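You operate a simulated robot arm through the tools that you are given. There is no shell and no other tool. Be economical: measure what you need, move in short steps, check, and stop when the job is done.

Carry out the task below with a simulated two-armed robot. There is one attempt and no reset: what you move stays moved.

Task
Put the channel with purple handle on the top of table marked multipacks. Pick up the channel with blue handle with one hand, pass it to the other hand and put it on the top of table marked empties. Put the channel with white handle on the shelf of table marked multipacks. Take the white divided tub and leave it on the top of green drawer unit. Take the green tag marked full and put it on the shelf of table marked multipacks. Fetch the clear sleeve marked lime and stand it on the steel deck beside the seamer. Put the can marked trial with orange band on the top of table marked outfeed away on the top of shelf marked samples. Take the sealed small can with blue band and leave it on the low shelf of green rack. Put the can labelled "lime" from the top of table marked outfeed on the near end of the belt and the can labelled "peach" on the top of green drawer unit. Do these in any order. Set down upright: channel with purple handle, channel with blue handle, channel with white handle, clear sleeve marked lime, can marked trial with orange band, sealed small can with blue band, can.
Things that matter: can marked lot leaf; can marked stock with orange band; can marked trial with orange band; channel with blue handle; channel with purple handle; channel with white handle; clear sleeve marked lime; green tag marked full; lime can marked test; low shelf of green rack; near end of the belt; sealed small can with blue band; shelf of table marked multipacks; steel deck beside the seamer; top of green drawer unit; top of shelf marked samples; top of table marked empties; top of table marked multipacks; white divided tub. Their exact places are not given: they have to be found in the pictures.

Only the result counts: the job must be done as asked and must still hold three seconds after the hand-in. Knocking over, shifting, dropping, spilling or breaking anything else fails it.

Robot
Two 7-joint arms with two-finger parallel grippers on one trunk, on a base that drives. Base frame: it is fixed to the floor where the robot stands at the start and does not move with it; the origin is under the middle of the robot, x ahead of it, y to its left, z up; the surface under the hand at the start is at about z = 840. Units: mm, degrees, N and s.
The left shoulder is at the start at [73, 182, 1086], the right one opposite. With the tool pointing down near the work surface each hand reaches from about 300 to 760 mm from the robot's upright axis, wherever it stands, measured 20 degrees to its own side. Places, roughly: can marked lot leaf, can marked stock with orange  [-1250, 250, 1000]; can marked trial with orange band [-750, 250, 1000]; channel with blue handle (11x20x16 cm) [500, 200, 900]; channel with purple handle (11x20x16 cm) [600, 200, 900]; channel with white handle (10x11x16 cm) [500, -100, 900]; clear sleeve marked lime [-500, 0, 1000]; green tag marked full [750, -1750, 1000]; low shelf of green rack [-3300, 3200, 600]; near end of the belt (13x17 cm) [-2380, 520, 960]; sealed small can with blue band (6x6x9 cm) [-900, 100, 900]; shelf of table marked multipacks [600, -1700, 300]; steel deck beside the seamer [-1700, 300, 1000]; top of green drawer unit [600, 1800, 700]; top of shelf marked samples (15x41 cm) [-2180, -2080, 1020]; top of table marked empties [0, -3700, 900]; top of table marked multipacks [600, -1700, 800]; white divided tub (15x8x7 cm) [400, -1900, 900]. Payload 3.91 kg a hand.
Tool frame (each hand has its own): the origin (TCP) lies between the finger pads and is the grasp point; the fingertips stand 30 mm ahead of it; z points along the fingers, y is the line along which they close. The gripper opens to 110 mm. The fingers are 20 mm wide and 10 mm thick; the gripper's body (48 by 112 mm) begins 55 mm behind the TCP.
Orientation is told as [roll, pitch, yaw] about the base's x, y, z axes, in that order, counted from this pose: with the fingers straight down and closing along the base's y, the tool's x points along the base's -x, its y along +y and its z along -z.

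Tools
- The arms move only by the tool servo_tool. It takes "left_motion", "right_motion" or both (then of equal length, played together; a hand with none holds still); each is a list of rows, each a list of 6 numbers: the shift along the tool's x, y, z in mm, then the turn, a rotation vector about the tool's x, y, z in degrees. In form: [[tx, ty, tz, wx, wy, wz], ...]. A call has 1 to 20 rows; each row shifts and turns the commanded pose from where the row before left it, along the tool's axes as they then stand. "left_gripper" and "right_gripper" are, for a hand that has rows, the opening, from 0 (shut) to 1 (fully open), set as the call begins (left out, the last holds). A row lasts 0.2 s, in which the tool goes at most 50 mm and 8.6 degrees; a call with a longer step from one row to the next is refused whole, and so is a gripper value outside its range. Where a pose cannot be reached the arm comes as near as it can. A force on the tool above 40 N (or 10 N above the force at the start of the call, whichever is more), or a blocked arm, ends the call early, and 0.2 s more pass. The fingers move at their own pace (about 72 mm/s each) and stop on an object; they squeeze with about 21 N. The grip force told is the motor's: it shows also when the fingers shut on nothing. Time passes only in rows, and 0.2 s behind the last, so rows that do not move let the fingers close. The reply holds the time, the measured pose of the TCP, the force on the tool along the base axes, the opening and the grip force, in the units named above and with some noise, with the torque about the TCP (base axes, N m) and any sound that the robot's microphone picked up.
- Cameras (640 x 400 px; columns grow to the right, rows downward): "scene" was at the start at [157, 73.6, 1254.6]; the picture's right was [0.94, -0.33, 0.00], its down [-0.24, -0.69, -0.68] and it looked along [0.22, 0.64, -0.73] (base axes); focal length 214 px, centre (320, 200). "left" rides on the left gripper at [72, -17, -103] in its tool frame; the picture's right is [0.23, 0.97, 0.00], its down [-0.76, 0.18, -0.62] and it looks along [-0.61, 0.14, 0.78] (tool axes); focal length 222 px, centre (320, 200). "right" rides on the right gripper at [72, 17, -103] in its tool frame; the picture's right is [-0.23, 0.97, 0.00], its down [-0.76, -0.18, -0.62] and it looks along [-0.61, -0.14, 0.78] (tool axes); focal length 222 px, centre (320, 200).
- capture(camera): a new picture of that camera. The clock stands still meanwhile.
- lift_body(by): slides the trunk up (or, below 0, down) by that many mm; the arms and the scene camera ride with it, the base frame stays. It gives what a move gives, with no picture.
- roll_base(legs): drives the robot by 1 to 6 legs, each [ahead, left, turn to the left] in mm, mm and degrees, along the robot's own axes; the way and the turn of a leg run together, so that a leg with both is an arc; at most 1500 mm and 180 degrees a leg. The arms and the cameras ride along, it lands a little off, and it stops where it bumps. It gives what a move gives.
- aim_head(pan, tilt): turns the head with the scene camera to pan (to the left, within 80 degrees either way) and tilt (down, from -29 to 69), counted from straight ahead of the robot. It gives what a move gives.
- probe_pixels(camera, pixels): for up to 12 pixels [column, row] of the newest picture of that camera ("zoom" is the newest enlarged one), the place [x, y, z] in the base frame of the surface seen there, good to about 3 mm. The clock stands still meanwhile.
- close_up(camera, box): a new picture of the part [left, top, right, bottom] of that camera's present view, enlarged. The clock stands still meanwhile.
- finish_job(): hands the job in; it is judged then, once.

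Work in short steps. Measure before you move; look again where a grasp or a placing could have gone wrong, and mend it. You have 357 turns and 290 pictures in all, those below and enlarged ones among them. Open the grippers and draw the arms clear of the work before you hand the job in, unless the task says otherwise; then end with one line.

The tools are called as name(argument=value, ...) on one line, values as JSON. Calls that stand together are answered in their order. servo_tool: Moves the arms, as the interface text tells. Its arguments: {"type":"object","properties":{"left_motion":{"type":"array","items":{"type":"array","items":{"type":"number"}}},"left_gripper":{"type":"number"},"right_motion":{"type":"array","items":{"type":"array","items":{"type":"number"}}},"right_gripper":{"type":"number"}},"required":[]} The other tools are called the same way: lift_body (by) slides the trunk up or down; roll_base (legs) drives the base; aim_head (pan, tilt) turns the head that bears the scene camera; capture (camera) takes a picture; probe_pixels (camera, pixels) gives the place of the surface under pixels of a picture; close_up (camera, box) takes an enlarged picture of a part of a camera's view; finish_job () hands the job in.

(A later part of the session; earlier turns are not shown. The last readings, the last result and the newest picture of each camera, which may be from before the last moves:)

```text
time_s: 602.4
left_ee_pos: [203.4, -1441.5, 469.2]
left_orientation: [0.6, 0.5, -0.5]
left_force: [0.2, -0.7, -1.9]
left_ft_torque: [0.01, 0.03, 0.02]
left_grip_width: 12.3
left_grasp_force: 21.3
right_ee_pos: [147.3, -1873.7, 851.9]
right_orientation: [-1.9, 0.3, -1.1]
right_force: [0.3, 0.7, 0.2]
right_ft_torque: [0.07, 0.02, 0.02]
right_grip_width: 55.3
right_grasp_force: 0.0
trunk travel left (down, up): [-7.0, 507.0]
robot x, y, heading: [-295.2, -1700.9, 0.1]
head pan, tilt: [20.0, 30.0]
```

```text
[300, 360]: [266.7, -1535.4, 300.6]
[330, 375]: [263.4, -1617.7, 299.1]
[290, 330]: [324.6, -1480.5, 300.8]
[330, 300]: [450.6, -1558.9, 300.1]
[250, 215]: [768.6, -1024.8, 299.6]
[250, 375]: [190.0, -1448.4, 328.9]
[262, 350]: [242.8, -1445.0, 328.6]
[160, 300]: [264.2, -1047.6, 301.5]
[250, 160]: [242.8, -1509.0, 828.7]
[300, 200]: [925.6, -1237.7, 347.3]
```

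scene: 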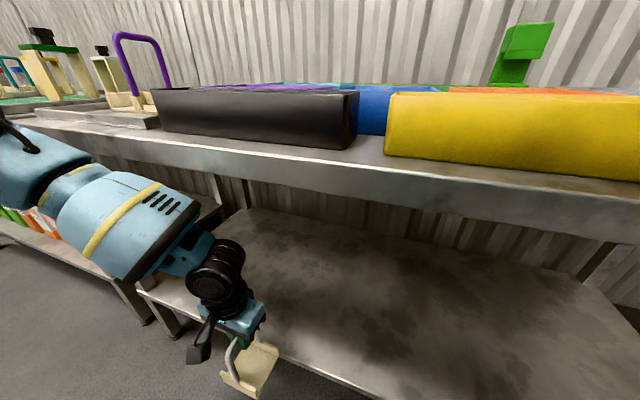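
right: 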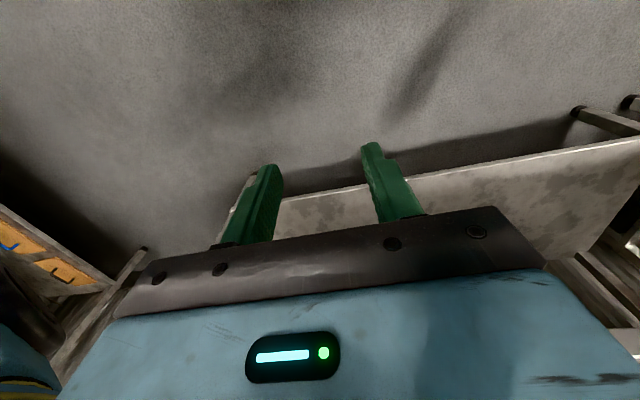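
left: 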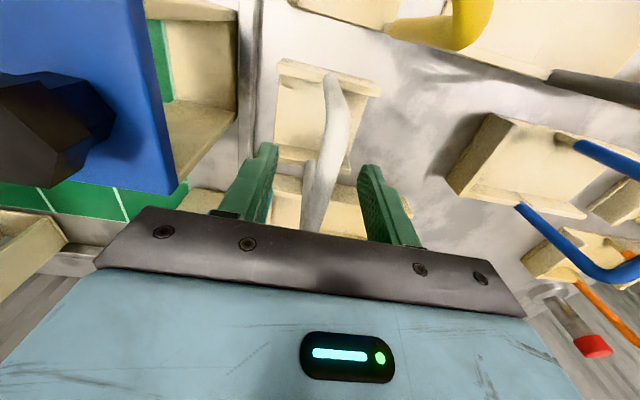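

Shelf front edge x≈258. Advance base 60, then arm 66 forward.

roll_base(legs=[[60, 0, 0]])

servo_tool(left_motion=[[-22, 0, 0, 0, 0, 0], [-22, 0, 0, 0, 0, 0], [-24, 0, 0, 0, 0, 0], [0, 0, 0, 0, 0, 0]])

capture(camera="scene")

```text
time_s: 603.5
left_ee_pos: [250.3, -1439.6, 466.8]
left_orientation: [0.7, 1.4, -0.7]
left_force: [-0.5, -0.8, -1.5]
left_ft_torque: [0.0, 0.01, 0.0]
left_grip_width: 12.5
left_grasp_force: 21.2
right_ee_pos: [204.4, -1873.2, 851.8]
right_orientation: [-1.8, 0.1, -0.7]
right_force: [0.3, -0.6, 0.7]
right_ft_torque: [0.01, -0.03, 0.01]
right_grip_width: 55.0
right_grasp_force: 0.1
trunk travel left (down, up): [-7.0, 507.0]
robot x, y, heading: [-229.2, -1707.7, 0.6]
head pan, tilt: [20.0, 30.0]
stopped in leg 1: the robot was blocked; the commanded pose is now the measured one
```

```text
time_s: 604.7
left_ee_pos: [276.9, -1438.9, 465.1]
left_orientation: [0.4, 2.5, -1.7]
left_force: [-1.0, -0.7, -2.2]
left_ft_torque: [0.01, 0.03, 0.06]
left_grip_width: 12.4
left_grasp_force: 21.0
right_ee_pos: [180.0, -1869.5, 854.5]
right_orientation: [-1.8, -0.3, -0.1]
right_force: [-0.8, -0.3, 0.4]
right_ft_torque: [0.02, -0.02, 0.02]
right_grip_width: 54.8
right_grasp_force: 0.0
trunk travel left (down, up): [-7.0, 507.0]
robot x, y, heading: [-251.6, -1706.8, 1.1]
head pan, tilt: [20.0, 30.0]
stopped in row 4 (left hand): the arm was blocked; the commanded pose is now the measured one
```

```text
137 pictures are left
```

scene: 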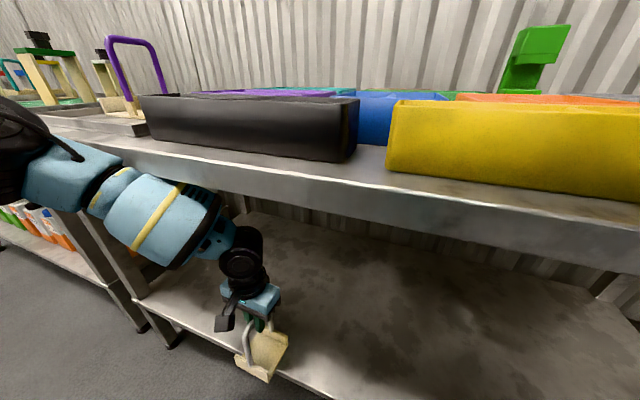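

Blocked: the left forearm/elbow seems to meet the table's front edge. Probe the forearm.

probe_pixels(camera="scene", pixels=[[20, 130], [40, 170], [80, 160], [110, 185], [160, 210], [180, 195], [150, 180], [215, 240], [240, 240], [120, 160], [60, 140], [200, 150]])

```text
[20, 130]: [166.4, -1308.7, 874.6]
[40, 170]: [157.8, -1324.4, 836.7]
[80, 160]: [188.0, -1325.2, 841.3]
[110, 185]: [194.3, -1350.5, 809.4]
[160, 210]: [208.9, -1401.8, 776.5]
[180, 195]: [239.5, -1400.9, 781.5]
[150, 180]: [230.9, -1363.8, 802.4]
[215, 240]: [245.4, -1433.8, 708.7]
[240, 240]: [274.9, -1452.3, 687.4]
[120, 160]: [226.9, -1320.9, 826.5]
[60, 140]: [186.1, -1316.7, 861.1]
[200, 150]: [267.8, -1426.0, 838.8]
```

The forearm rises steeply to an elbow near the table edge: a vertical hand cannot go under. I'll regrasp the white handle with the right hand pitched forward (bar and legs lie in one plane, so any pitch works). First withdraw.

roll_base(legs=[[-350, 0, -1]])

servo_tool(left_motion=[[0, 0, -40, 0, 0, 0], [0, 0, -40, 0, 0, 0], [0, 0, -40, 0, 0, 0], [0, 0, -40, 0, 0, 0], [0, 0, -40, 0, 0, 0], [0, 0, -40, 0, 0, 0], [0, 0, 0, 0, 0, 0]])

lift_body(by=400)

```text
time_s: 606.9
left_ee_pos: [-53.3, -1451.6, 459.7]
left_orientation: [0.3, 3.0, -2.7]
left_force: [0.3, 0.9, -1.7]
left_ft_torque: [0.01, 0.02, -0.02]
left_grip_width: 12.2
left_grasp_force: 20.8
right_ee_pos: [-157.7, -1881.2, 849.7]
right_orientation: [-1.8, 0.3, -1.4]
right_force: [0.4, -0.4, -0.9]
right_ft_torque: [-0.01, 0.0, 0.03]
right_grip_width: 54.9
right_grasp_force: 0.0
trunk travel left (down, up): [-7.0, 507.0]
robot x, y, heading: [-593.2, -1707.7, -0.6]
head pan, tilt: [20.0, 30.0]
```

```text
time_s: 608.5
left_ee_pos: [-40.2, -1453.8, 700.2]
left_orientation: [0.2, 3.0, -2.7]
left_force: [0.3, -0.3, -0.3]
left_ft_torque: [-0.02, -0.04, 0.0]
left_grip_width: 12.2
left_grasp_force: 21.1
right_ee_pos: [-158.5, -1879.0, 850.3]
right_orientation: [-1.9, 0.3, -1.5]
right_force: [-0.6, -0.3, 0.2]
right_ft_torque: [0.04, 0.0, 0.0]
right_grip_width: 55.1
right_grasp_force: 0.0
trunk travel left (down, up): [-7.0, 507.0]
robot x, y, heading: [-596.3, -1705.3, -0.5]
head pan, tilt: [20.0, 30.0]
```

```text
time_s: 612.4
left_ee_pos: [-40.3, -1453.4, 1099.8]
left_orientation: [0.3, 2.9, -2.8]
left_force: [-1.3, 0.2, -1.0]
left_ft_torque: [-0.04, 0.01, 0.0]
left_grip_width: 12.1
left_grasp_force: 21.2
right_ee_pos: [-158.2, -1879.6, 1250.7]
right_orientation: [-2.0, 0.3, -1.5]
right_force: [-0.6, -0.3, 0.5]
right_ft_torque: [-0.05, -0.02, -0.01]
right_grip_width: 54.8
right_grasp_force: 0.1
trunk travel left (down, up): [-407.0, 107.0]
robot x, y, heading: [-590.3, -1708.2, -0.0]
head pan, tilt: [20.0, 30.0]
```

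Fix the left pitch and go to the LANES mat for the regrasp.

servo_tool(left_motion=[[0, 0, -20, 0, -3, 2.5], [0, 0, -10, 0, 0, 0], [0, 0, 0, 0, 0, 0]])

roll_base(legs=[[0, 900, 0.3], [230, 0, 0]])

aim_head(pan=20, tilt=40)

capture(camera="scene")

```text
time_s: 613.1
left_ee_pos: [-39.1, -1453.9, 1128.5]
left_orientation: [0.2, -0.1, -5.2]
left_force: [0.6, -0.6, -1.8]
left_ft_torque: [-0.03, 0.04, -0.01]
left_grip_width: 12.1
left_grasp_force: 20.6
right_ee_pos: [-157.8, -1880.4, 1250.6]
right_orientation: [-1.9, 0.3, -1.4]
right_force: [0.6, -0.8, -0.2]
right_ft_torque: [-0.01, -0.02, 0.05]
right_grip_width: 55.0
right_grasp_force: 0.1
trunk travel left (down, up): [-407.0, 107.0]
robot x, y, heading: [-595.8, -1705.2, -0.1]
head pan, tilt: [20.0, 30.0]
```

```text
time_s: 622.8
left_ee_pos: [188.8, -539.8, 1128.4]
left_orientation: [0.3, 0.0, -4.8]
left_force: [0.4, 0.6, -1.6]
left_ft_torque: [0.03, 0.02, -0.01]
left_grip_width: 12.5
left_grasp_force: 21.0
right_ee_pos: [72.3, -966.8, 1250.4]
right_orientation: [-2.0, 0.1, -1.1]
right_force: [-0.8, 0.1, 0.3]
right_ft_torque: [-0.02, 0.05, -0.03]
right_grip_width: 54.9
right_grasp_force: 0.0
trunk travel left (down, up): [-407.0, 107.0]
robot x, y, heading: [-365.7, -800.3, 0.2]
head pan, tilt: [20.0, 30.0]
```

```text
time_s: 623.5
left_ee_pos: [189.3, -540.7, 1129.4]
left_orientation: [0.3, 0.0, -4.8]
left_force: [-0.1, 0.6, -1.0]
left_ft_torque: [0.02, 0.03, 0.0]
left_grip_width: 12.1
left_grasp_force: 21.5
right_ee_pos: [72.5, -967.1, 1251.2]
right_orientation: [-1.9, 0.3, -1.1]
right_force: [0.3, 0.2, 0.1]
right_ft_torque: [0.02, -0.02, -0.03]
right_grip_width: 55.3
right_grasp_force: 0.0
trunk travel left (down, up): [-407.0, 107.0]
robot x, y, heading: [-367.8, -796.2, 0.1]
head pan, tilt: [20.0, 40.0]
```

```text
136 pictures are left
```

scene: 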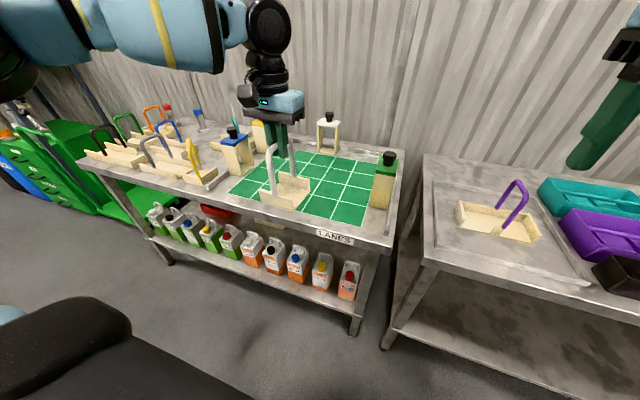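

Mat is free. Drive ahead 210, straighten yaw and lower the white channel on the mat (contact ≈992).

roll_base(legs=[[205, 0, 0]])

servo_tool(left_motion=[[0, 0, 30, 0, 0, -4.8], [0, 0, 40, 0, 0, 0], [0, 0, 40, 0, 0, 0], [0, 0, 18, 0, 0, 0], [0, 0, 0, 0, 0, 0]])

servo_tool(left_motion=[[0, 0, 4, 0, 0, 0], [0, 0, 2, 0, 0, 0], [0, 0, 2, 0, 0, 0], [0, 0, 0, 0, 0, 0]])

```text
time_s: 625.1
left_ee_pos: [390.1, -542.2, 1128.2]
left_orientation: [0.3, -0.1, -5.0]
left_force: [-0.5, 0.5, -1.4]
left_ft_torque: [-0.02, 0.04, 0.0]
left_grip_width: 12.3
left_grasp_force: 21.3
right_ee_pos: [272.3, -968.9, 1250.6]
right_orientation: [-1.9, 0.2, -1.2]
right_force: [0.2, 0.0, -1.1]
right_ft_torque: [-0.02, 0.06, -0.03]
right_grip_width: 55.1
right_grasp_force: 0.0
trunk travel left (down, up): [-407.0, 107.0]
robot x, y, heading: [-168.0, -802.1, -0.2]
head pan, tilt: [20.0, 40.0]
```

```text
time_s: 626.3
left_ee_pos: [389.7, -542.7, 1001.3]
left_orientation: [0.2, -0.2, -0.2]
left_force: [-0.2, 0.9, -1.7]
left_ft_torque: [0.03, -0.01, -0.04]
left_grip_width: 12.5
left_grasp_force: 20.8
right_ee_pos: [273.1, -969.2, 1250.6]
right_orientation: [-1.8, 0.2, -1.2]
right_force: [0.2, -0.2, 0.0]
right_ft_torque: [0.01, 0.0, 0.03]
right_grip_width: 55.3
right_grasp_force: 0.0
trunk travel left (down, up): [-407.0, 107.0]
robot x, y, heading: [-161.1, -794.9, -0.1]
head pan, tilt: [20.0, 40.0]
```

```text
time_s: 627.3
left_ee_pos: [389.8, -541.5, 993.8]
left_orientation: [0.3, -0.2, -0.2]
left_force: [-0.1, 0.5, -2.2]
left_ft_torque: [-0.01, 0.03, 0.04]
left_grip_width: 12.0
left_grasp_force: 21.0
right_ee_pos: [272.1, -967.8, 1252.0]
right_orientation: [-1.9, 0.2, -1.2]
right_force: [0.7, 1.1, 0.5]
right_ft_torque: [0.02, 0.02, 0.0]
right_grip_width: 54.9
right_grasp_force: 0.1
trunk travel left (down, up): [-407.0, 107.0]
robot x, y, heading: [-163.1, -800.8, 0.3]
head pan, tilt: [20.0, 40.0]
```

servo_tool(left_motion=[[0, 0, 2, 0, 0, 0], [0, 0, 2, 0, 0, 0], [0, 0, 1, 0, 0, 0], [0, 0, 0, 0, 0, 0]])

```text
time_s: 628.3
left_ee_pos: [389.4, -541.2, 988.9]
left_orientation: [0.3, -0.1, -0.2]
left_force: [0.6, -0.1, -1.6]
left_ft_torque: [0.03, 0.04, 0.0]
left_grip_width: 12.5
left_grasp_force: 20.7
right_ee_pos: [272.8, -968.2, 1252.5]
right_orientation: [-1.9, 0.3, -1.2]
right_force: [-0.4, 0.0, -0.3]
right_ft_torque: [-0.01, -0.04, 0.0]
right_grip_width: 55.1
right_grasp_force: 0.1
trunk travel left (down, up): [-407.0, 107.0]
robot x, y, heading: [-169.1, -795.2, 0.1]
head pan, tilt: [20.0, 40.0]
```

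servo_tool(left_motion=[[0, 0, 1.5, 0, 0, 0], [0, 0, 1.5, 0, 0, 0], [0, 0, 0, 0, 0, 0]])

close_up(camera="scene", box=[180, 80, 440, 260])

```text
time_s: 629.1
left_ee_pos: [389.1, -541.9, 987.5]
left_orientation: [0.2, -0.5, -0.2]
left_force: [2.4, 1.1, 15.8]
left_ft_torque: [-0.03, 0.4, 0.0]
left_grip_width: 12.2
left_grasp_force: 20.9
right_ee_pos: [272.5, -968.4, 1250.8]
right_orientation: [-1.8, 0.2, -1.3]
right_force: [-0.6, 0.1, 0.0]
right_ft_torque: [0.01, 0.0, 0.05]
right_grip_width: 55.2
right_grasp_force: 0.0
trunk travel left (down, up): [-407.0, 107.0]
robot x, y, heading: [-168.7, -793.6, 0.1]
head pan, tilt: [20.0, 40.0]
```

```text
2.22 times, centred on (310, 170) of scene
```

zoom: 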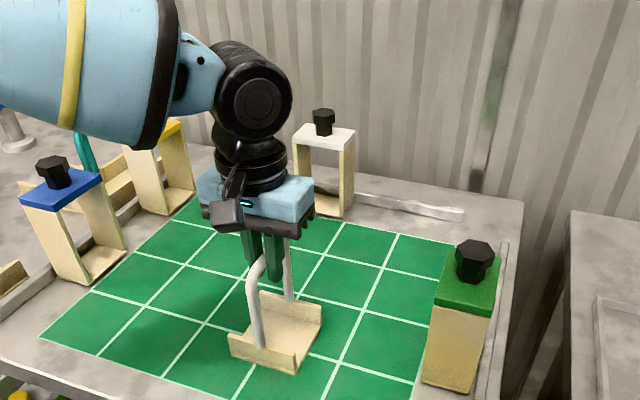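

Seated. Open the left hand, raise it, and draw it back.

servo_tool(left_motion=[[0, 0, -1, 0, 0, 0], [0, 0, 0, 0, 0, 0], [0, 0, -20, 0, 0, 0], [0, 0, -40, 0, 0, 0], [0, 0, -40, 0, 0, 0], [20, 10, -20, 0, 0, 0], [40, 10, 0, 0, 0, 0], [40, 10, 0, 0, 0, 0], [40, 10, 0, 0, 0, 0], [40, 10, 0, 0, 0, 0]], left_gripper=0.5, right_motion=[[0, 0, 20, 0, 0, 0], [0, 0, 20, 0, 0, 0], [0, 0, 20, 0, 0, 0], [0, 0, 20, 0, 0, 0], [0, 0, 20, 0, 0, 0], [0, 0, 20, 0, 0, 0], [0, 0, 20, 0, 0, 0], [0, 0, 20, 0, 0, 0], [0, 0, 20, 0, 0, 0], [0, 0, 20, 0, 0, 0]])

roll_base(legs=[[-200, 0, 0], [0, 450, 0]])

servo_tool(right_motion=[[0, 0, 0, 0, 0, 8.5], [0, 0, 0, 0, 0, 8.5], [0, 0, 0, 0, 0, 8.5], [0, 0, 0, 0, 0, 8.5], [0, 0, 0, 0, 0, 8.5], [0, 0, 0, 0, 0, 8.5], [0, 0, 0, 0, 0, 8.5], [0, 0, 0, 0, 0, 8.5], [0, 0, 0, 0, 0, 8.5], [0, 0, 0, 0, 0, 8.5], [0, 0, 0, 0, 0, 8.5], [0, 0, 0, 0, 0, 8.5], [0, 0, 0, 0, 0, 8.5], [0, 0, 0, 0, 0, 8.5], [0, 0, 0, 0, 0, 8.5], [0, 0, 0, 0, 0, 8.5], [0, 0, 0, 0, 0, 8.5], [0, 0, 0, 0, 0, 8.5], [0, 0, 0, 0, 0, 8.5], [0, 0, 0, 0, 0, 8.5]])

```text
time_s: 631.3
left_ee_pos: [209.2, -488.7, 1105.8]
left_orientation: [0.2, -0.3, -0.2]
left_force: [-0.4, 0.5, 0.3]
left_ft_torque: [-0.01, 0.02, -0.01]
left_grip_width: 55.1
left_grasp_force: 0.1
right_ee_pos: [269.7, -975.2, 1051.4]
right_orientation: [-1.9, 0.2, -1.2]
right_force: [-0.2, 0.1, 0.1]
right_ft_torque: [-0.02, 0.01, -0.01]
right_grip_width: 55.0
right_grasp_force: 0.1
trunk travel left (down, up): [-407.0, 107.0]
robot x, y, heading: [-166.8, -799.0, -0.1]
head pan, tilt: [20.0, 40.0]
```

```text
time_s: 637.0
left_ee_pos: [10.1, -41.2, 1105.3]
left_orientation: [0.2, -0.2, -0.7]
left_force: [1.0, -0.3, -0.3]
left_ft_torque: [-0.01, 0.04, 0.03]
left_grip_width: 54.8
left_grasp_force: 0.2
right_ee_pos: [68.9, -528.0, 1051.9]
right_orientation: [-1.8, 0.3, -1.7]
right_force: [0.6, -0.8, 0.6]
right_ft_torque: [-0.02, -0.04, -0.02]
right_grip_width: 55.1
right_grasp_force: 0.1
trunk travel left (down, up): [-407.0, 107.0]
robot x, y, heading: [-367.6, -343.4, -0.4]
head pan, tilt: [20.0, 40.0]
```

```text
time_s: 641.2
left_ee_pos: [10.4, -42.4, 1106.3]
left_orientation: [0.3, -0.2, -0.6]
left_force: [-0.7, -0.3, 0.1]
left_ft_torque: [0.01, 0.02, -0.04]
left_grip_width: 54.7
left_grasp_force: 0.1
right_ee_pos: [66.8, -528.0, 1051.6]
right_orientation: [1.8, -0.6, -171.8]
right_force: [-0.6, 0.1, 0.4]
right_ft_torque: [-0.02, 0.01, 0.02]
right_grip_width: 55.1
right_grasp_force: 0.0
trunk travel left (down, up): [-407.0, 107.0]
robot x, y, heading: [-370.9, -348.1, -0.6]
head pan, tilt: [20.0, 40.0]
```

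Finish the flip, remove the small roll, and tilt 55°.

servo_tool(right_motion=[[0, 0, 0, 1.8, 0, 7.8], [-10, 0, 0, 0, 8, 0], [0, 0, 0, 0, 8, 0], [0, 0, 0, 0, 8, 0], [0, 0, 0, 0, 8, 0], [0, 0, 0, 0, 8, 0], [0, 0, 0, 0, 8, 0], [0, 0, 0, 0, 7, 0], [0, 0, 0, 0, 0, 0]])

lift_body(by=-75)

```text
time_s: 643.2
left_ee_pos: [11.6, -41.0, 1105.2]
left_orientation: [0.3, -0.2, -0.6]
left_force: [-0.4, 0.2, 0.2]
left_ft_torque: [0.01, -0.03, 0.0]
left_grip_width: 55.4
left_grasp_force: 0.1
right_ee_pos: [91.4, -516.2, 1055.7]
right_orientation: [0.1, 54.7, -179.4]
right_force: [0.4, 0.0, 0.5]
right_ft_torque: [0.02, -0.02, 0.02]
right_grip_width: 55.4
right_grasp_force: 0.1
right hand out of reach, approached as far as the arm can: row 7, 8
trunk travel left (down, up): [-407.0, 107.0]
robot x, y, heading: [-364.4, -346.9, -0.4]
head pan, tilt: [20.0, 40.0]
```

```text
time_s: 644.4
left_ee_pos: [10.7, -40.8, 1030.4]
left_orientation: [0.2, -0.2, -0.6]
left_force: [-0.2, 0.2, -0.4]
left_ft_torque: [0.02, -0.04, 0.02]
left_grip_width: 55.1
left_grasp_force: 0.0
right_ee_pos: [94.9, -516.4, 946.8]
right_orientation: [0.0, 49.5, -179.5]
right_force: [-0.6, 0.2, 0.0]
right_ft_torque: [0.02, 0.04, 0.01]
right_grip_width: 55.1
right_grasp_force: 0.0
trunk travel left (down, up): [-332.0, 182.0]
robot x, y, heading: [-364.3, -344.6, -0.2]
head pan, tilt: [20.0, 40.0]
```

Now pitch 49.5°. Raise 103, then base ahead 165 and line up behind the white handle.

servo_tool(right_motion=[[26, 8, -22, 0, 0, 0], [26, 8, -22, 0, 0, 0], [26, 9, -22, 0, 0, 0], [0, 0, 0, 0, 0, 0]], right_gripper=0.5)

roll_base(legs=[[160, 0, 0]])

capture(camera="right")

```text
time_s: 645.4
left_ee_pos: [10.2, -40.4, 1030.6]
left_orientation: [0.3, -0.2, -0.6]
left_force: [0.0, 0.2, -0.3]
left_ft_torque: [0.02, 0.01, -0.02]
left_grip_width: 55.3
left_grasp_force: 0.0
right_ee_pos: [96.4, -542.9, 1048.5]
right_orientation: [0.0, 49.4, -179.4]
right_force: [-0.2, 0.6, -0.7]
right_ft_torque: [0.0, -0.01, -0.01]
right_grip_width: 54.9
right_grasp_force: 0.0
trunk travel left (down, up): [-332.0, 182.0]
robot x, y, heading: [-367.5, -344.9, -0.2]
head pan, tilt: [20.0, 40.0]
```

```text
time_s: 646.8
left_ee_pos: [171.4, -42.6, 1031.1]
left_orientation: [0.4, -0.1, -0.6]
left_force: [-0.1, 1.3, 0.3]
left_ft_torque: [-0.02, 0.02, 0.02]
left_grip_width: 55.0
left_grasp_force: 0.0
right_ee_pos: [255.7, -542.6, 1049.5]
right_orientation: [0.1, 49.4, -179.5]
right_force: [-0.4, 0.0, 0.5]
right_ft_torque: [0.01, -0.01, 0.0]
right_grip_width: 54.9
right_grasp_force: 0.0
trunk travel left (down, up): [-332.0, 182.0]
robot x, y, heading: [-206.7, -347.9, -0.3]
head pan, tilt: [20.0, 40.0]
```

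```text
134 pictures are left
```

right: 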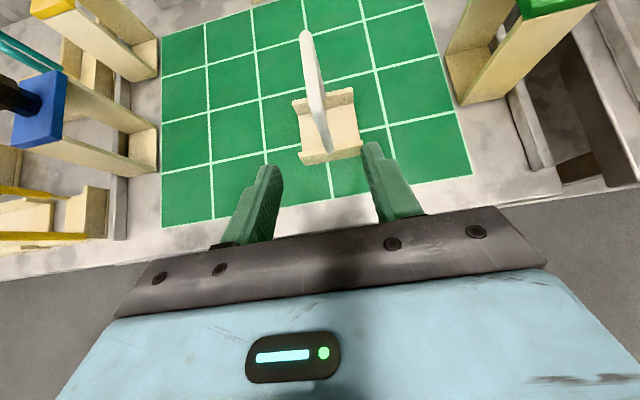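

probe_pixels(camera="right", pixels=[[306, 40], [310, 65], [316, 90], [322, 125]])

```text
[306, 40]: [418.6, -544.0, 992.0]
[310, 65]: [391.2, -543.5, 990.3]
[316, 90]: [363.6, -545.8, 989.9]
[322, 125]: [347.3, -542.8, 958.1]
```

Bar at y≈−544. Approach: shift 35 along tool x, then 140 along the axis, and close.

servo_tool(right_motion=[[17, 1, 0, 0, 0, 0], [18, 0, 0, 0, 0, 0], [0, 0, 35, 0, 0, 0], [0, 0, 35, 0, 0, 0], [0, 0, 35, 0, 0, 0], [0, 0, 35, 0, 0, 0], [0, 0, 0, 0, 0, 0]])

capture(camera="right")

```text
time_s: 648.4
left_ee_pos: [170.9, -42.0, 1031.5]
left_orientation: [0.2, -0.1, -0.6]
left_force: [0.4, -0.3, 0.6]
left_ft_torque: [0.01, -0.04, 0.0]
left_grip_width: 55.2
left_grasp_force: 0.0
right_ee_pos: [385.1, -542.9, 985.9]
right_orientation: [0.0, 49.5, -179.5]
right_force: [-0.3, -0.1, 0.3]
right_ft_torque: [-0.02, -0.02, -0.01]
right_grip_width: 55.1
right_grasp_force: 0.0
trunk travel left (down, up): [-332.0, 182.0]
robot x, y, heading: [-205.5, -349.5, -0.3]
head pan, tilt: [20.0, 40.0]
```

```text
133 pictures are left
```

right: 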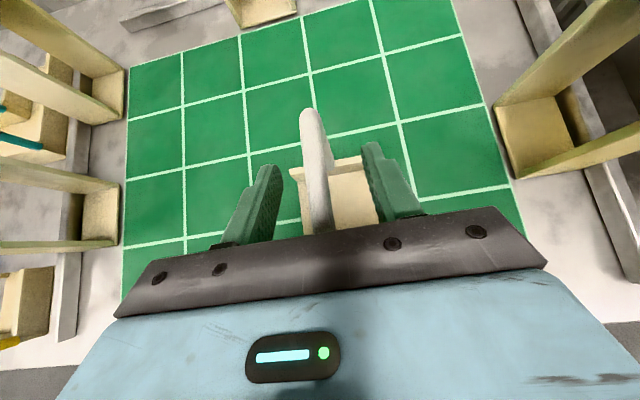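

Bar is between the fingers. Close and lift vertically 60, checking level.

servo_tool(right_motion=[[0, 0, 0, 0, 0, 0], [0, 0, 0, 0, 0, 0], [0, 0, 0, 0, 0, 0]], right_gripper=0)

servo_tool(right_motion=[[15, 0, -13, 0, 0, 0], [23, 0, -19.5, 0, 0, 0], [23, 0, -19.5, 0, 0, 0], [0, 0, 0, 0, 0, 0]])

aim_head(pan=-15, tilt=35)

capture(camera="scene")

```text
time_s: 649.2
left_ee_pos: [170.2, -42.4, 1030.9]
left_orientation: [0.2, -0.2, -0.6]
left_force: [0.0, 0.8, -0.9]
left_ft_torque: [0.02, 0.0, -0.02]
left_grip_width: 55.0
left_grasp_force: 0.1
right_ee_pos: [384.6, -543.1, 985.8]
right_orientation: [0.0, 49.4, -179.4]
right_force: [-0.9, 0.4, 0.0]
right_ft_torque: [-0.03, 0.0, 0.02]
right_grip_width: 12.8
right_grasp_force: 21.0
trunk travel left (down, up): [-332.0, 182.0]
robot x, y, heading: [-207.9, -349.7, -0.4]
head pan, tilt: [20.0, 40.0]
```

```text
time_s: 650.2
left_ee_pos: [170.8, -42.9, 1030.7]
left_orientation: [0.3, -0.2, -0.6]
left_force: [0.2, 1.0, 0.3]
left_ft_torque: [0.01, -0.01, -0.04]
left_grip_width: 55.0
left_grasp_force: 0.1
right_ee_pos: [384.3, -544.2, 1068.3]
right_orientation: [-0.1, 49.3, -179.5]
right_force: [-0.9, 1.1, -1.5]
right_ft_torque: [0.0, 0.03, -0.05]
right_grip_width: 12.7
right_grasp_force: 21.0
trunk travel left (down, up): [-332.0, 182.0]
robot x, y, heading: [-210.1, -348.4, -0.5]
head pan, tilt: [20.0, 40.0]
```

```text
time_s: 651.2
left_ee_pos: [171.1, -41.7, 1030.6]
left_orientation: [0.3, -0.3, -0.6]
left_force: [-0.6, 0.6, -0.4]
left_ft_torque: [0.0, -0.03, 0.01]
left_grip_width: 54.7
left_grasp_force: 0.1
right_ee_pos: [384.0, -544.0, 1066.3]
right_orientation: [0.0, 49.4, -179.5]
right_force: [-0.2, 0.0, -1.6]
right_ft_torque: [-0.02, 0.03, -0.01]
right_grip_width: 12.7
right_grasp_force: 21.0
trunk travel left (down, up): [-332.0, 182.0]
robot x, y, heading: [-207.5, -346.0, -0.6]
head pan, tilt: [-15.0, 35.0]
```

```text
132 pictures are left
```

scene: 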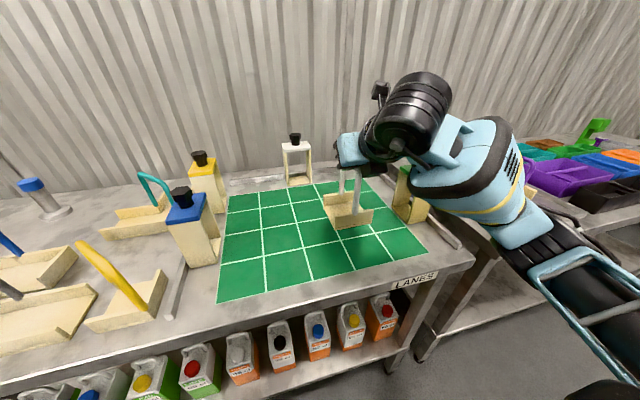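

Held level in the pitched hand. Back 300, strafe right 960, then lower the trunk.

roll_base(legs=[[-320, 0, 0.4], [0, -960, 0]])

lift_body(by=-170)

lift_body(by=-160)

capture(camera="scene")

```text
time_s: 661.8
left_ee_pos: [-145.6, -1005.3, 1030.3]
left_orientation: [0.3, -0.3, 0.9]
left_force: [0.1, -0.1, 0.3]
left_ft_torque: [0.03, 0.0, 0.02]
left_grip_width: 55.0
left_grasp_force: 0.0
right_ee_pos: [80.8, -1500.3, 1065.6]
right_orientation: [0.1, 49.5, -178.1]
right_force: [-0.2, -0.2, -1.8]
right_ft_torque: [0.02, -0.02, 0.0]
right_grip_width: 12.6
right_grasp_force: 20.8
trunk travel left (down, up): [-332.0, 182.0]
robot x, y, heading: [-517.1, -1320.4, 1.0]
head pan, tilt: [-15.0, 35.0]
```

```text
time_s: 663.7
left_ee_pos: [-145.5, -1003.9, 860.9]
left_orientation: [0.3, -0.2, 0.8]
left_force: [0.0, -0.7, 0.5]
left_ft_torque: [0.01, -0.02, -0.01]
left_grip_width: 55.3
left_grasp_force: 0.0
right_ee_pos: [79.4, -1501.0, 896.7]
right_orientation: [0.0, 49.5, -178.0]
right_force: [-0.6, 0.4, -2.3]
right_ft_torque: [0.02, 0.01, 0.02]
right_grip_width: 12.7
right_grasp_force: 21.0
trunk travel left (down, up): [-162.0, 352.0]
robot x, y, heading: [-516.1, -1318.6, 1.2]
head pan, tilt: [-15.0, 35.0]
```

```text
time_s: 665.5
left_ee_pos: [-145.5, -1005.4, 701.0]
left_orientation: [0.2, -0.2, 0.8]
left_force: [-0.2, 0.1, 0.4]
left_ft_torque: [0.01, 0.02, 0.0]
left_grip_width: 54.8
left_grasp_force: 0.0
right_ee_pos: [79.3, -1501.0, 736.5]
right_orientation: [0.0, 49.5, -178.0]
right_force: [0.0, 0.4, -0.7]
right_ft_torque: [0.02, 0.03, 0.02]
right_grip_width: 12.6
right_grasp_force: 21.2
trunk travel left (down, up): [-2.0, 512.0]
robot x, y, heading: [-517.2, -1323.6, 1.1]
head pan, tilt: [-15.0, 35.0]
```

```text
131 pictures are left
```

scene: 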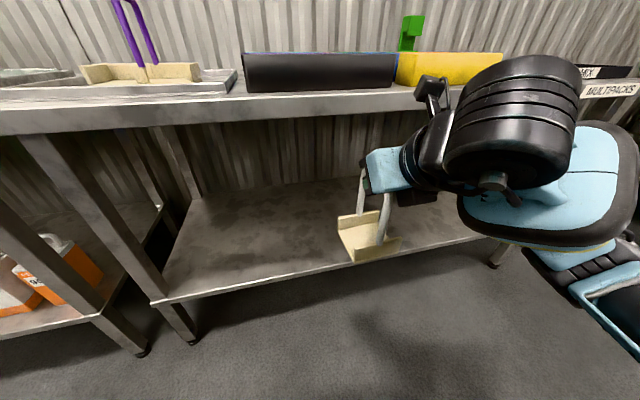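

Lower the right hand 270 vertically in front of the shelf.

servo_tool(right_motion=[[-29.4, 0, 25.2, 0, 0, 0], [-29.4, 0, 25.2, 0, 0, 0], [-29.4, 0, 25.2, 0, 0, 0], [-29.4, 0, 25.2, 0, 0, 0], [-29.4, 0, 25.2, 0, 0, 0], [-29.4, 0, 25.2, 0, 0, 0], [-29.4, 0, 25.2, 0, 0, 0], [0, 0, 0, 0, 0, 0]])

capture(camera="scene")

```text
time_s: 667.3
left_ee_pos: [-146.1, -1004.7, 701.6]
left_orientation: [0.3, -0.2, 0.7]
left_force: [-1.2, -0.1, 0.2]
left_ft_torque: [-0.04, 0.0, -0.01]
left_grip_width: 55.3
left_grasp_force: 0.0
right_ee_pos: [84.5, -1496.2, 475.2]
right_orientation: [-2.0, 50.4, -179.8]
right_force: [-5.9, -6.2, -12.7]
right_ft_torque: [0.16, -0.56, 0.27]
right_grip_width: 12.7
right_grasp_force: 20.9
trunk travel left (down, up): [-2.0, 512.0]
robot x, y, heading: [-514.9, -1319.3, 1.0]
head pan, tilt: [-15.0, 35.0]
```

```text
130 pictures are left
```

scene: 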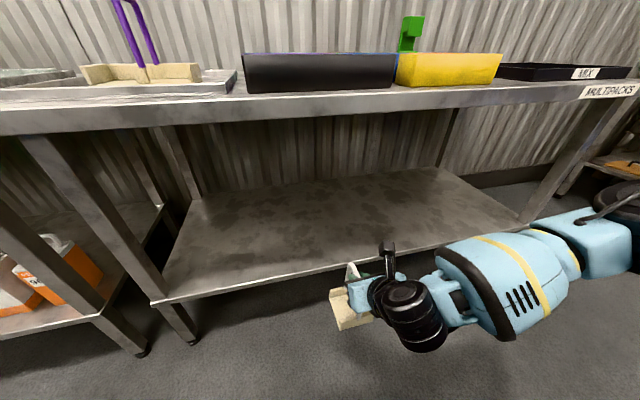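

Some force (−12.7 N) appeared. Zoom in and view from the hand.

close_up(camera="scene", box=[300, 210, 500, 370])

capture(camera="right")

```text
2.50 times, centred on (400, 290) of scene
```

zoom: 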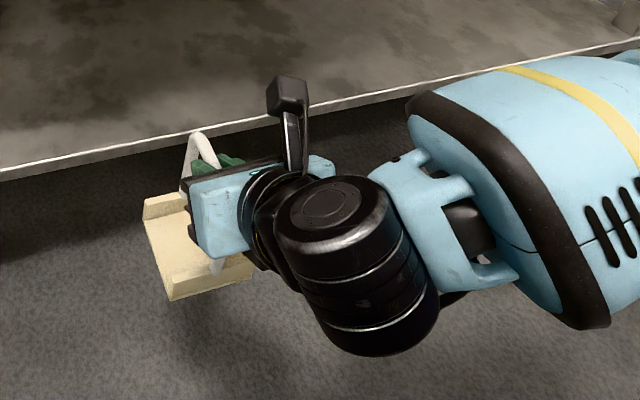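

```text
128 pictures are left
```

right: 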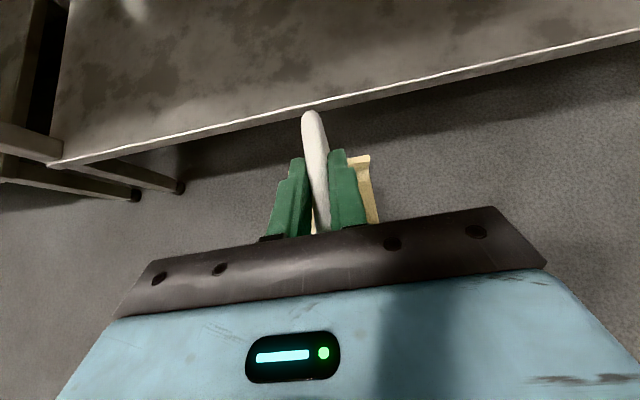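

servo_tool(right_motion=[[11, 0, -9.5, 0, 0, 0], [11, 0, -9.5, 0, 0, 0], [0, 0, 0, 0, 0, 0]])

```text
time_s: 668.1
left_ee_pos: [-145.5, -1004.9, 700.1]
left_orientation: [0.3, -0.2, 1.0]
left_force: [0.6, -0.2, -0.2]
left_ft_torque: [0.02, -0.01, 0.01]
left_grip_width: 55.0
left_grasp_force: 0.1
right_ee_pos: [79.3, -1502.5, 494.4]
right_orientation: [0.0, 49.3, -177.9]
right_force: [0.1, 0.2, -1.0]
right_ft_torque: [0.01, 0.01, 0.0]
right_grip_width: 12.7
right_grasp_force: 20.8
trunk travel left (down, up): [-2.0, 512.0]
robot x, y, heading: [-515.7, -1319.4, 0.7]
head pan, tilt: [-15.0, 35.0]
```

At 494 it's free (probably the elbow met the base when lower). Keep this height, drive ahead 230, then extend.

roll_base(legs=[[230, 0, -0.7]])

capture(camera="scene")

```text
time_s: 669.9
left_ee_pos: [91.7, -1006.6, 701.6]
left_orientation: [0.3, -0.2, 0.2]
left_force: [-0.3, 0.3, -0.2]
left_ft_torque: [-0.02, -0.03, 0.02]
left_grip_width: 55.0
left_grasp_force: 0.1
right_ee_pos: [309.7, -1506.8, 494.2]
right_orientation: [0.0, 49.4, -178.8]
right_force: [-0.5, 0.5, -1.0]
right_ft_torque: [0.0, 0.04, -0.04]
right_grip_width: 12.5
right_grasp_force: 20.9
trunk travel left (down, up): [-2.0, 512.0]
robot x, y, heading: [-283.6, -1317.0, 0.5]
head pan, tilt: [-15.0, 35.0]
```

```text
127 pictures are left
```

scene: 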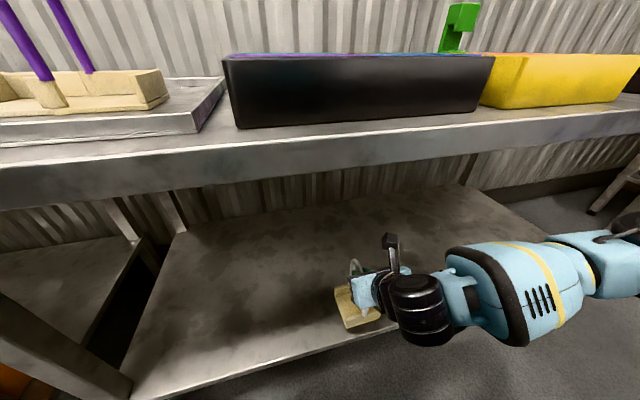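

Working well. Extend 85 ahead, then lower 40.

servo_tool(right_motion=[[18.4, 0, 21.5, 0, 0, 0], [18.4, 0, 21.5, 0, 0, 0], [18.4, 0, 21.5, 0, 0, 0], [-15, 0, 13, 0, 0, 0], [-15, 0, 13, 0, 0, 0], [0, 0, 0, 0, 0, 0]])

```text
time_s: 671.3
left_ee_pos: [91.4, -1006.8, 701.3]
left_orientation: [0.2, -0.2, 0.1]
left_force: [-0.3, 0.5, -0.2]
left_ft_torque: [-0.03, 0.0, 0.06]
left_grip_width: 55.0
left_grasp_force: 0.1
right_ee_pos: [395.4, -1505.3, 455.7]
right_orientation: [0.0, 49.4, -178.8]
right_force: [-0.2, 0.5, -1.3]
right_ft_torque: [-0.03, 0.02, 0.02]
right_grip_width: 12.5
right_grasp_force: 21.0
trunk travel left (down, up): [-2.0, 512.0]
robot x, y, heading: [-284.2, -1318.4, 0.3]
head pan, tilt: [-15.0, 35.0]
```

Lower the remaining ~9 mm in small steps.

servo_tool(right_motion=[[-3, 0, 2.6, 0, 0, 0], [-1.5, 0, 1.3, 0, 0, 0], [-1.5, 0, 1.3, 0, 0, 0], [0, 0, 0, 0, 0, 0]])

```text
time_s: 672.3
left_ee_pos: [90.6, -1006.5, 701.2]
left_orientation: [0.2, -0.2, 0.1]
left_force: [-1.0, -0.6, -0.2]
left_ft_torque: [0.01, 0.0, 0.01]
left_grip_width: 55.1
left_grasp_force: 0.0
right_ee_pos: [394.2, -1506.8, 449.1]
right_orientation: [0.0, 49.6, -178.8]
right_force: [1.3, -4.0, 11.2]
right_ft_torque: [-0.03, 0.38, 0.14]
right_grip_width: 12.5
right_grasp_force: 20.7
trunk travel left (down, up): [-2.0, 512.0]
robot x, y, heading: [-280.5, -1316.9, 0.2]
head pan, tilt: [-15.0, 35.0]
```

Contact (11 N). Release to 0.5 and retract along the axis, then look.

servo_tool(right_motion=[[0, 0, 0, 0, 0, 0], [0, 0, 0, 0, 0, 0], [0, 0, 0, 0, 0, 0], [0, 0, -20, 0, 0, 0], [0, 0, -30, 0, 0, 0], [0, 0, -35, 0, 0, 0], [0, 0, -35, 0, 0, 0], [0, 0, 0, 0, 0, 0]], right_gripper=0.5)

capture(camera="right")

capture(camera="scene")

```text
time_s: 674.1
left_ee_pos: [89.9, -1006.3, 700.5]
left_orientation: [0.3, -0.2, 0.1]
left_force: [0.6, -0.1, 0.8]
left_ft_torque: [0.0, -0.04, 0.0]
left_grip_width: 54.9
left_grasp_force: 0.0
right_ee_pos: [300.9, -1507.2, 524.7]
right_orientation: [0.0, 49.4, -178.9]
right_force: [0.2, 0.2, 0.3]
right_ft_torque: [0.02, -0.03, 0.02]
right_grip_width: 54.8
right_grasp_force: 0.1
trunk travel left (down, up): [-2.0, 512.0]
robot x, y, heading: [-283.7, -1313.6, 0.5]
head pan, tilt: [-15.0, 35.0]
```

```text
126 pictures are left
```

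right: 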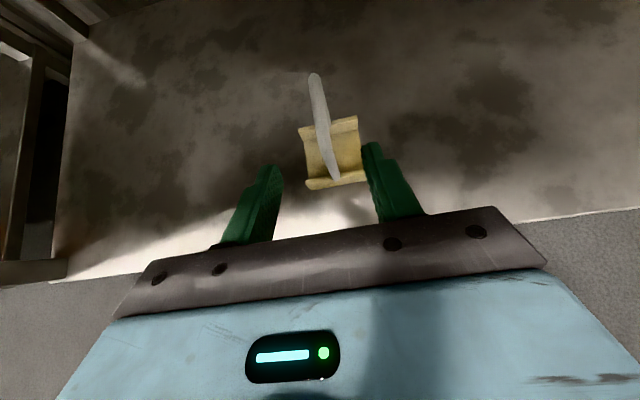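

```text
125 pictures are left
```

scene: 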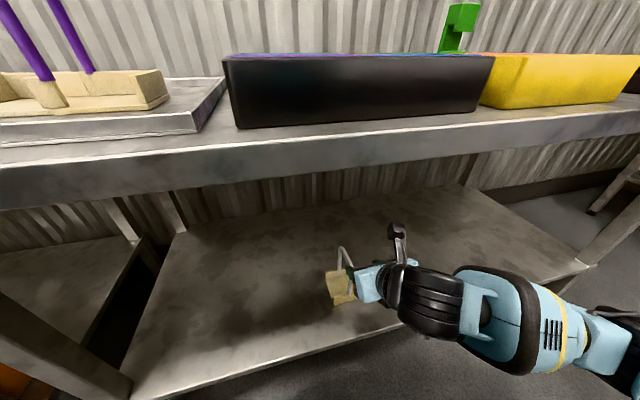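

White stands on the shelf. Back off, raise the trunk 330, and go for the FULL tag with the same pitched hand.

roll_base(legs=[[-300, 0, 0]])

lift_body(by=340)

servo_tool(right_motion=[[26, 0, -22, 0, 0, 0], [26, 0, -22, 0, 0, 0], [26, 0, -22, 0, 0, 0], [26, 0, -22, 0, 0, 0], [26, 0, -22, 0, 0, 0], [0, 0, 0, 0, 0, 0]], right_gripper=0.85)

roll_base(legs=[[0, -355, 0]])

capture(camera="scene")

```text
time_s: 676.1
left_ee_pos: [-208.6, -1008.0, 700.8]
left_orientation: [0.2, -0.2, 0.2]
left_force: [-0.4, -0.1, -0.4]
left_ft_torque: [-0.05, 0.0, -0.01]
left_grip_width: 55.2
left_grasp_force: 0.0
right_ee_pos: [0.7, -1508.3, 524.0]
right_orientation: [-0.1, 49.4, -178.8]
right_force: [0.5, -0.2, 0.6]
right_ft_torque: [-0.01, -0.02, 0.03]
right_grip_width: 54.9
right_grasp_force: 0.1
trunk travel left (down, up): [-2.0, 512.0]
robot x, y, heading: [-583.2, -1318.4, 0.3]
head pan, tilt: [-15.0, 35.0]
```

```text
time_s: 679.5
left_ee_pos: [-209.0, -1007.8, 1039.7]
left_orientation: [0.3, -0.2, 0.1]
left_force: [0.5, -0.5, 1.1]
left_ft_torque: [0.0, 0.03, 0.01]
left_grip_width: 54.9
left_grasp_force: 0.1
right_ee_pos: [1.2, -1510.2, 865.5]
right_orientation: [0.0, 49.3, -178.8]
right_force: [0.2, -0.3, 0.9]
right_ft_torque: [0.03, -0.02, 0.0]
right_grip_width: 54.9
right_grasp_force: 0.0
trunk travel left (down, up): [-342.0, 172.0]
robot x, y, heading: [-589.5, -1316.9, 0.3]
head pan, tilt: [-15.0, 35.0]
```

```text
time_s: 680.9
left_ee_pos: [-208.6, -1008.0, 1041.1]
left_orientation: [0.2, -0.2, 0.1]
left_force: [-0.2, 0.3, -0.4]
left_ft_torque: [0.03, -0.05, 0.0]
left_grip_width: 55.2
left_grasp_force: 0.1
right_ee_pos: [3.7, -1507.7, 1035.3]
right_orientation: [0.0, 49.5, -178.9]
right_force: [-0.7, 0.0, -0.2]
right_ft_torque: [0.03, 0.0, -0.02]
right_grip_width: 93.6
right_grasp_force: 0.0
trunk travel left (down, up): [-342.0, 172.0]
robot x, y, heading: [-585.7, -1318.5, 0.4]
head pan, tilt: [-15.0, 35.0]
```

```text
time_s: 684.5
left_ee_pos: [-207.1, -1356.3, 1040.0]
left_orientation: [0.1, -0.1, 0.2]
left_force: [0.0, -0.1, 1.3]
left_ft_torque: [0.01, -0.02, 0.03]
left_grip_width: 55.1
left_grasp_force: 0.0
right_ee_pos: [5.4, -1855.8, 1036.0]
right_orientation: [0.0, 49.4, -178.7]
right_force: [-0.4, 0.1, -0.7]
right_ft_torque: [0.0, -0.03, -0.02]
right_grip_width: 93.3
right_grasp_force: 0.0
trunk travel left (down, up): [-342.0, 172.0]
robot x, y, heading: [-582.6, -1667.6, 0.3]
head pan, tilt: [-15.0, 35.0]
```

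```text
124 pictures are left
```

scene: 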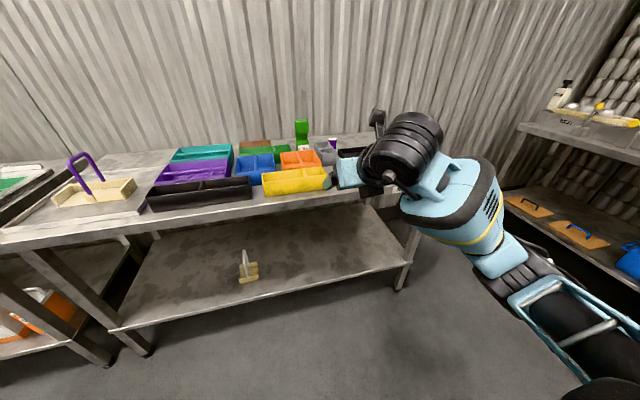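

Zoom on the tag and probe its shape.

close_up(camera="scene", box=[270, 105, 350, 165])

probe_pixels(camera="zoom", pixels=[[255, 125], [225, 150], [285, 150], [255, 160], [225, 200], [250, 215], [285, 215], [240, 270], [290, 270], [265, 320], [225, 300], [305, 290]])

```text
6.67 times, centred on (310, 135) of scene
```

zoom: 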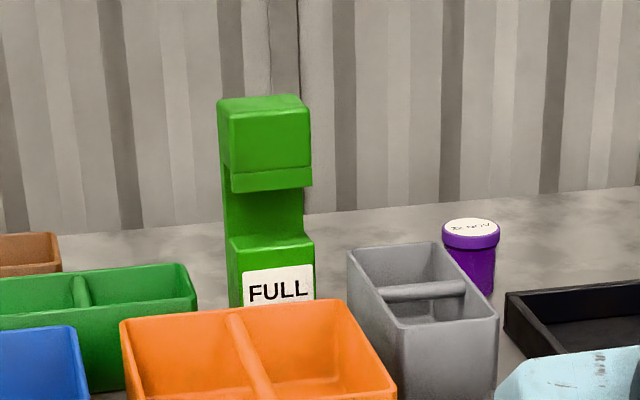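

```text
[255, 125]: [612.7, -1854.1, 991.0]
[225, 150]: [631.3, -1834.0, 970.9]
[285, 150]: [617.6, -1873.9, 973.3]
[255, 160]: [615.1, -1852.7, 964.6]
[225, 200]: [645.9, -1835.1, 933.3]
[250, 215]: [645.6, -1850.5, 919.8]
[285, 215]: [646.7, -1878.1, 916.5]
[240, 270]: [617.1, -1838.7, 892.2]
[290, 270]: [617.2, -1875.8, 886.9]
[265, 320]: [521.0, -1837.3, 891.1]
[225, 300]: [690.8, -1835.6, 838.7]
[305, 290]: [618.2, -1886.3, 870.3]
```

Tag: y −1835…−1888, top block z 950–1003, x 612–670. Drive ahead 470 and approach.

roll_base(legs=[[470, -2, 0]])

servo_tool(right_motion=[[18.4, 1, 21.5, 0, 0, 0], [18.4, 1, 21.5, 0, 0, 0], [18.4, 1, 21.5, 0, 0, 0], [0, 0, 0, 0, 0, 0]])

capture(camera="right")

```text
time_s: 687.3
left_ee_pos: [259.2, -1351.5, 1040.3]
left_orientation: [0.2, -0.2, 0.5]
left_force: [0.1, -0.8, 0.3]
left_ft_torque: [-0.01, 0.01, -0.02]
left_grip_width: 54.7
left_grasp_force: 0.0
right_ee_pos: [477.0, -1849.6, 1035.3]
right_orientation: [0.0, 49.4, -178.4]
right_force: [0.0, -0.2, -0.5]
right_ft_torque: [0.0, -0.03, 0.03]
right_grip_width: 93.5
right_grasp_force: 0.0
trunk travel left (down, up): [-342.0, 172.0]
robot x, y, heading: [-112.1, -1661.0, 0.6]
head pan, tilt: [-15.0, 35.0]
```

```text
time_s: 688.3
left_ee_pos: [260.0, -1353.4, 1041.8]
left_orientation: [0.3, -0.1, 0.6]
left_force: [-0.6, 0.9, 0.1]
left_ft_torque: [0.0, 0.03, 0.0]
left_grip_width: 54.9
left_grasp_force: 0.0
right_ee_pos: [562.0, -1851.1, 1036.2]
right_orientation: [0.0, 49.5, -178.4]
right_force: [-0.4, 0.8, -0.3]
right_ft_torque: [-0.01, 0.0, 0.03]
right_grip_width: 93.7
right_grasp_force: 0.0
trunk travel left (down, up): [-342.0, 172.0]
robot x, y, heading: [-113.2, -1664.6, 0.9]
head pan, tilt: [-15.0, 35.0]
```

```text
122 pictures are left
```

right: 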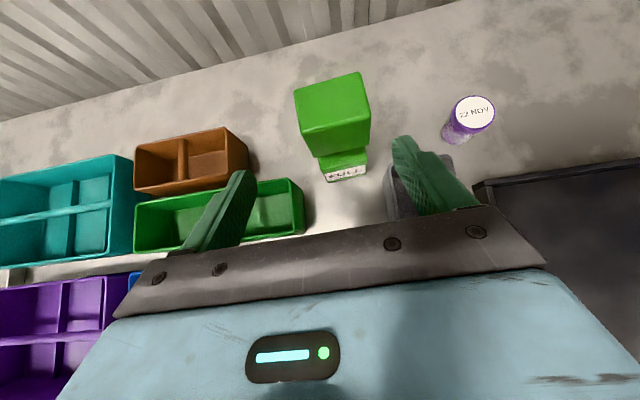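

Shift +10 in tool y and advance 98 along the axis; close.

servo_tool(right_motion=[[6, 10, 0, 0, 0, 0], [0, 0, 33, 0, 0, 0], [0, 0, 33, 0, 0, 0], [0, 0, 32, 0, 0, 0], [0, 0, 0, 0, 0, 0]])

capture(camera="right")

```text
time_s: 689.5
left_ee_pos: [259.1, -1353.5, 1041.5]
left_orientation: [0.3, -0.3, 0.5]
left_force: [0.4, -0.1, -0.5]
left_ft_torque: [0.01, -0.03, 0.01]
left_grip_width: 54.9
left_grasp_force: 0.2
right_ee_pos: [637.3, -1858.3, 974.4]
right_orientation: [0.1, 49.5, -178.3]
right_force: [0.2, 0.1, 0.0]
right_ft_torque: [-0.01, -0.01, 0.02]
right_grip_width: 93.3
right_grasp_force: 0.1
trunk travel left (down, up): [-342.0, 172.0]
robot x, y, heading: [-110.0, -1665.2, 0.8]
head pan, tilt: [-15.0, 35.0]
```

```text
121 pictures are left
```

right: 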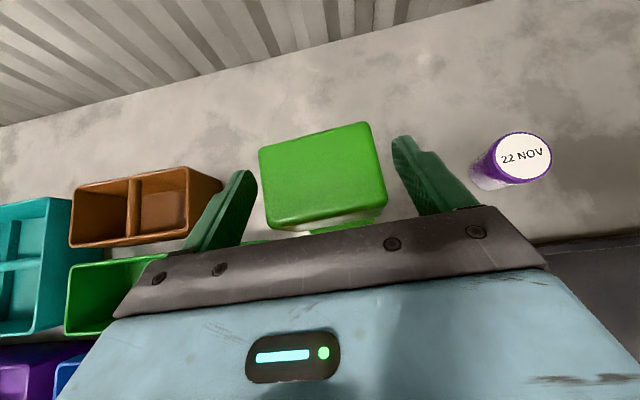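

Centred. Close and lift vertically.

servo_tool(right_motion=[[0, 0, 0, 0, 0, 0], [0, 0, 0, 0, 0, 0], [0, 0, 0, 0, 0, 0]], right_gripper=0)

servo_tool(right_motion=[[15, 0, -13, 0, 0, 0], [26, 0, -22, 0, 0, 0], [26, 0, -22, 0, 0, 0], [0, 0, 0, 0, 0, 0]])

capture(camera="right")

```text
time_s: 690.3
left_ee_pos: [259.8, -1353.0, 1040.2]
left_orientation: [0.2, -0.3, 0.5]
left_force: [0.0, -0.6, 0.3]
left_ft_torque: [0.0, 0.02, 0.03]
left_grip_width: 55.3
left_grasp_force: 0.0
right_ee_pos: [639.2, -1858.8, 974.7]
right_orientation: [0.0, 49.4, -178.3]
right_force: [0.5, -0.2, -1.3]
right_ft_torque: [0.02, -0.03, -0.01]
right_grip_width: 58.2
right_grasp_force: 21.2
trunk travel left (down, up): [-342.0, 172.0]
robot x, y, heading: [-113.3, -1662.1, 1.0]
head pan, tilt: [-15.0, 35.0]
```

```text
time_s: 691.3
left_ee_pos: [259.2, -1351.7, 1040.4]
left_orientation: [0.2, -0.2, 0.5]
left_force: [0.2, -0.7, 0.1]
left_ft_torque: [0.04, 0.03, 0.02]
left_grip_width: 54.9
left_grasp_force: 0.0
right_ee_pos: [640.2, -1856.7, 1063.4]
right_orientation: [0.0, 49.4, -178.4]
right_force: [-0.5, -0.5, -1.1]
right_ft_torque: [0.0, -0.02, 0.01]
right_grip_width: 58.2
right_grasp_force: 21.2
trunk travel left (down, up): [-342.0, 172.0]
robot x, y, heading: [-114.8, -1665.9, 0.9]
head pan, tilt: [-15.0, 35.0]
```

```text
120 pictures are left
```

right: 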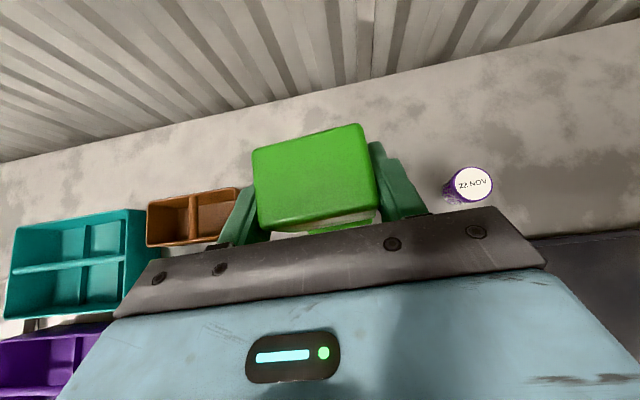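

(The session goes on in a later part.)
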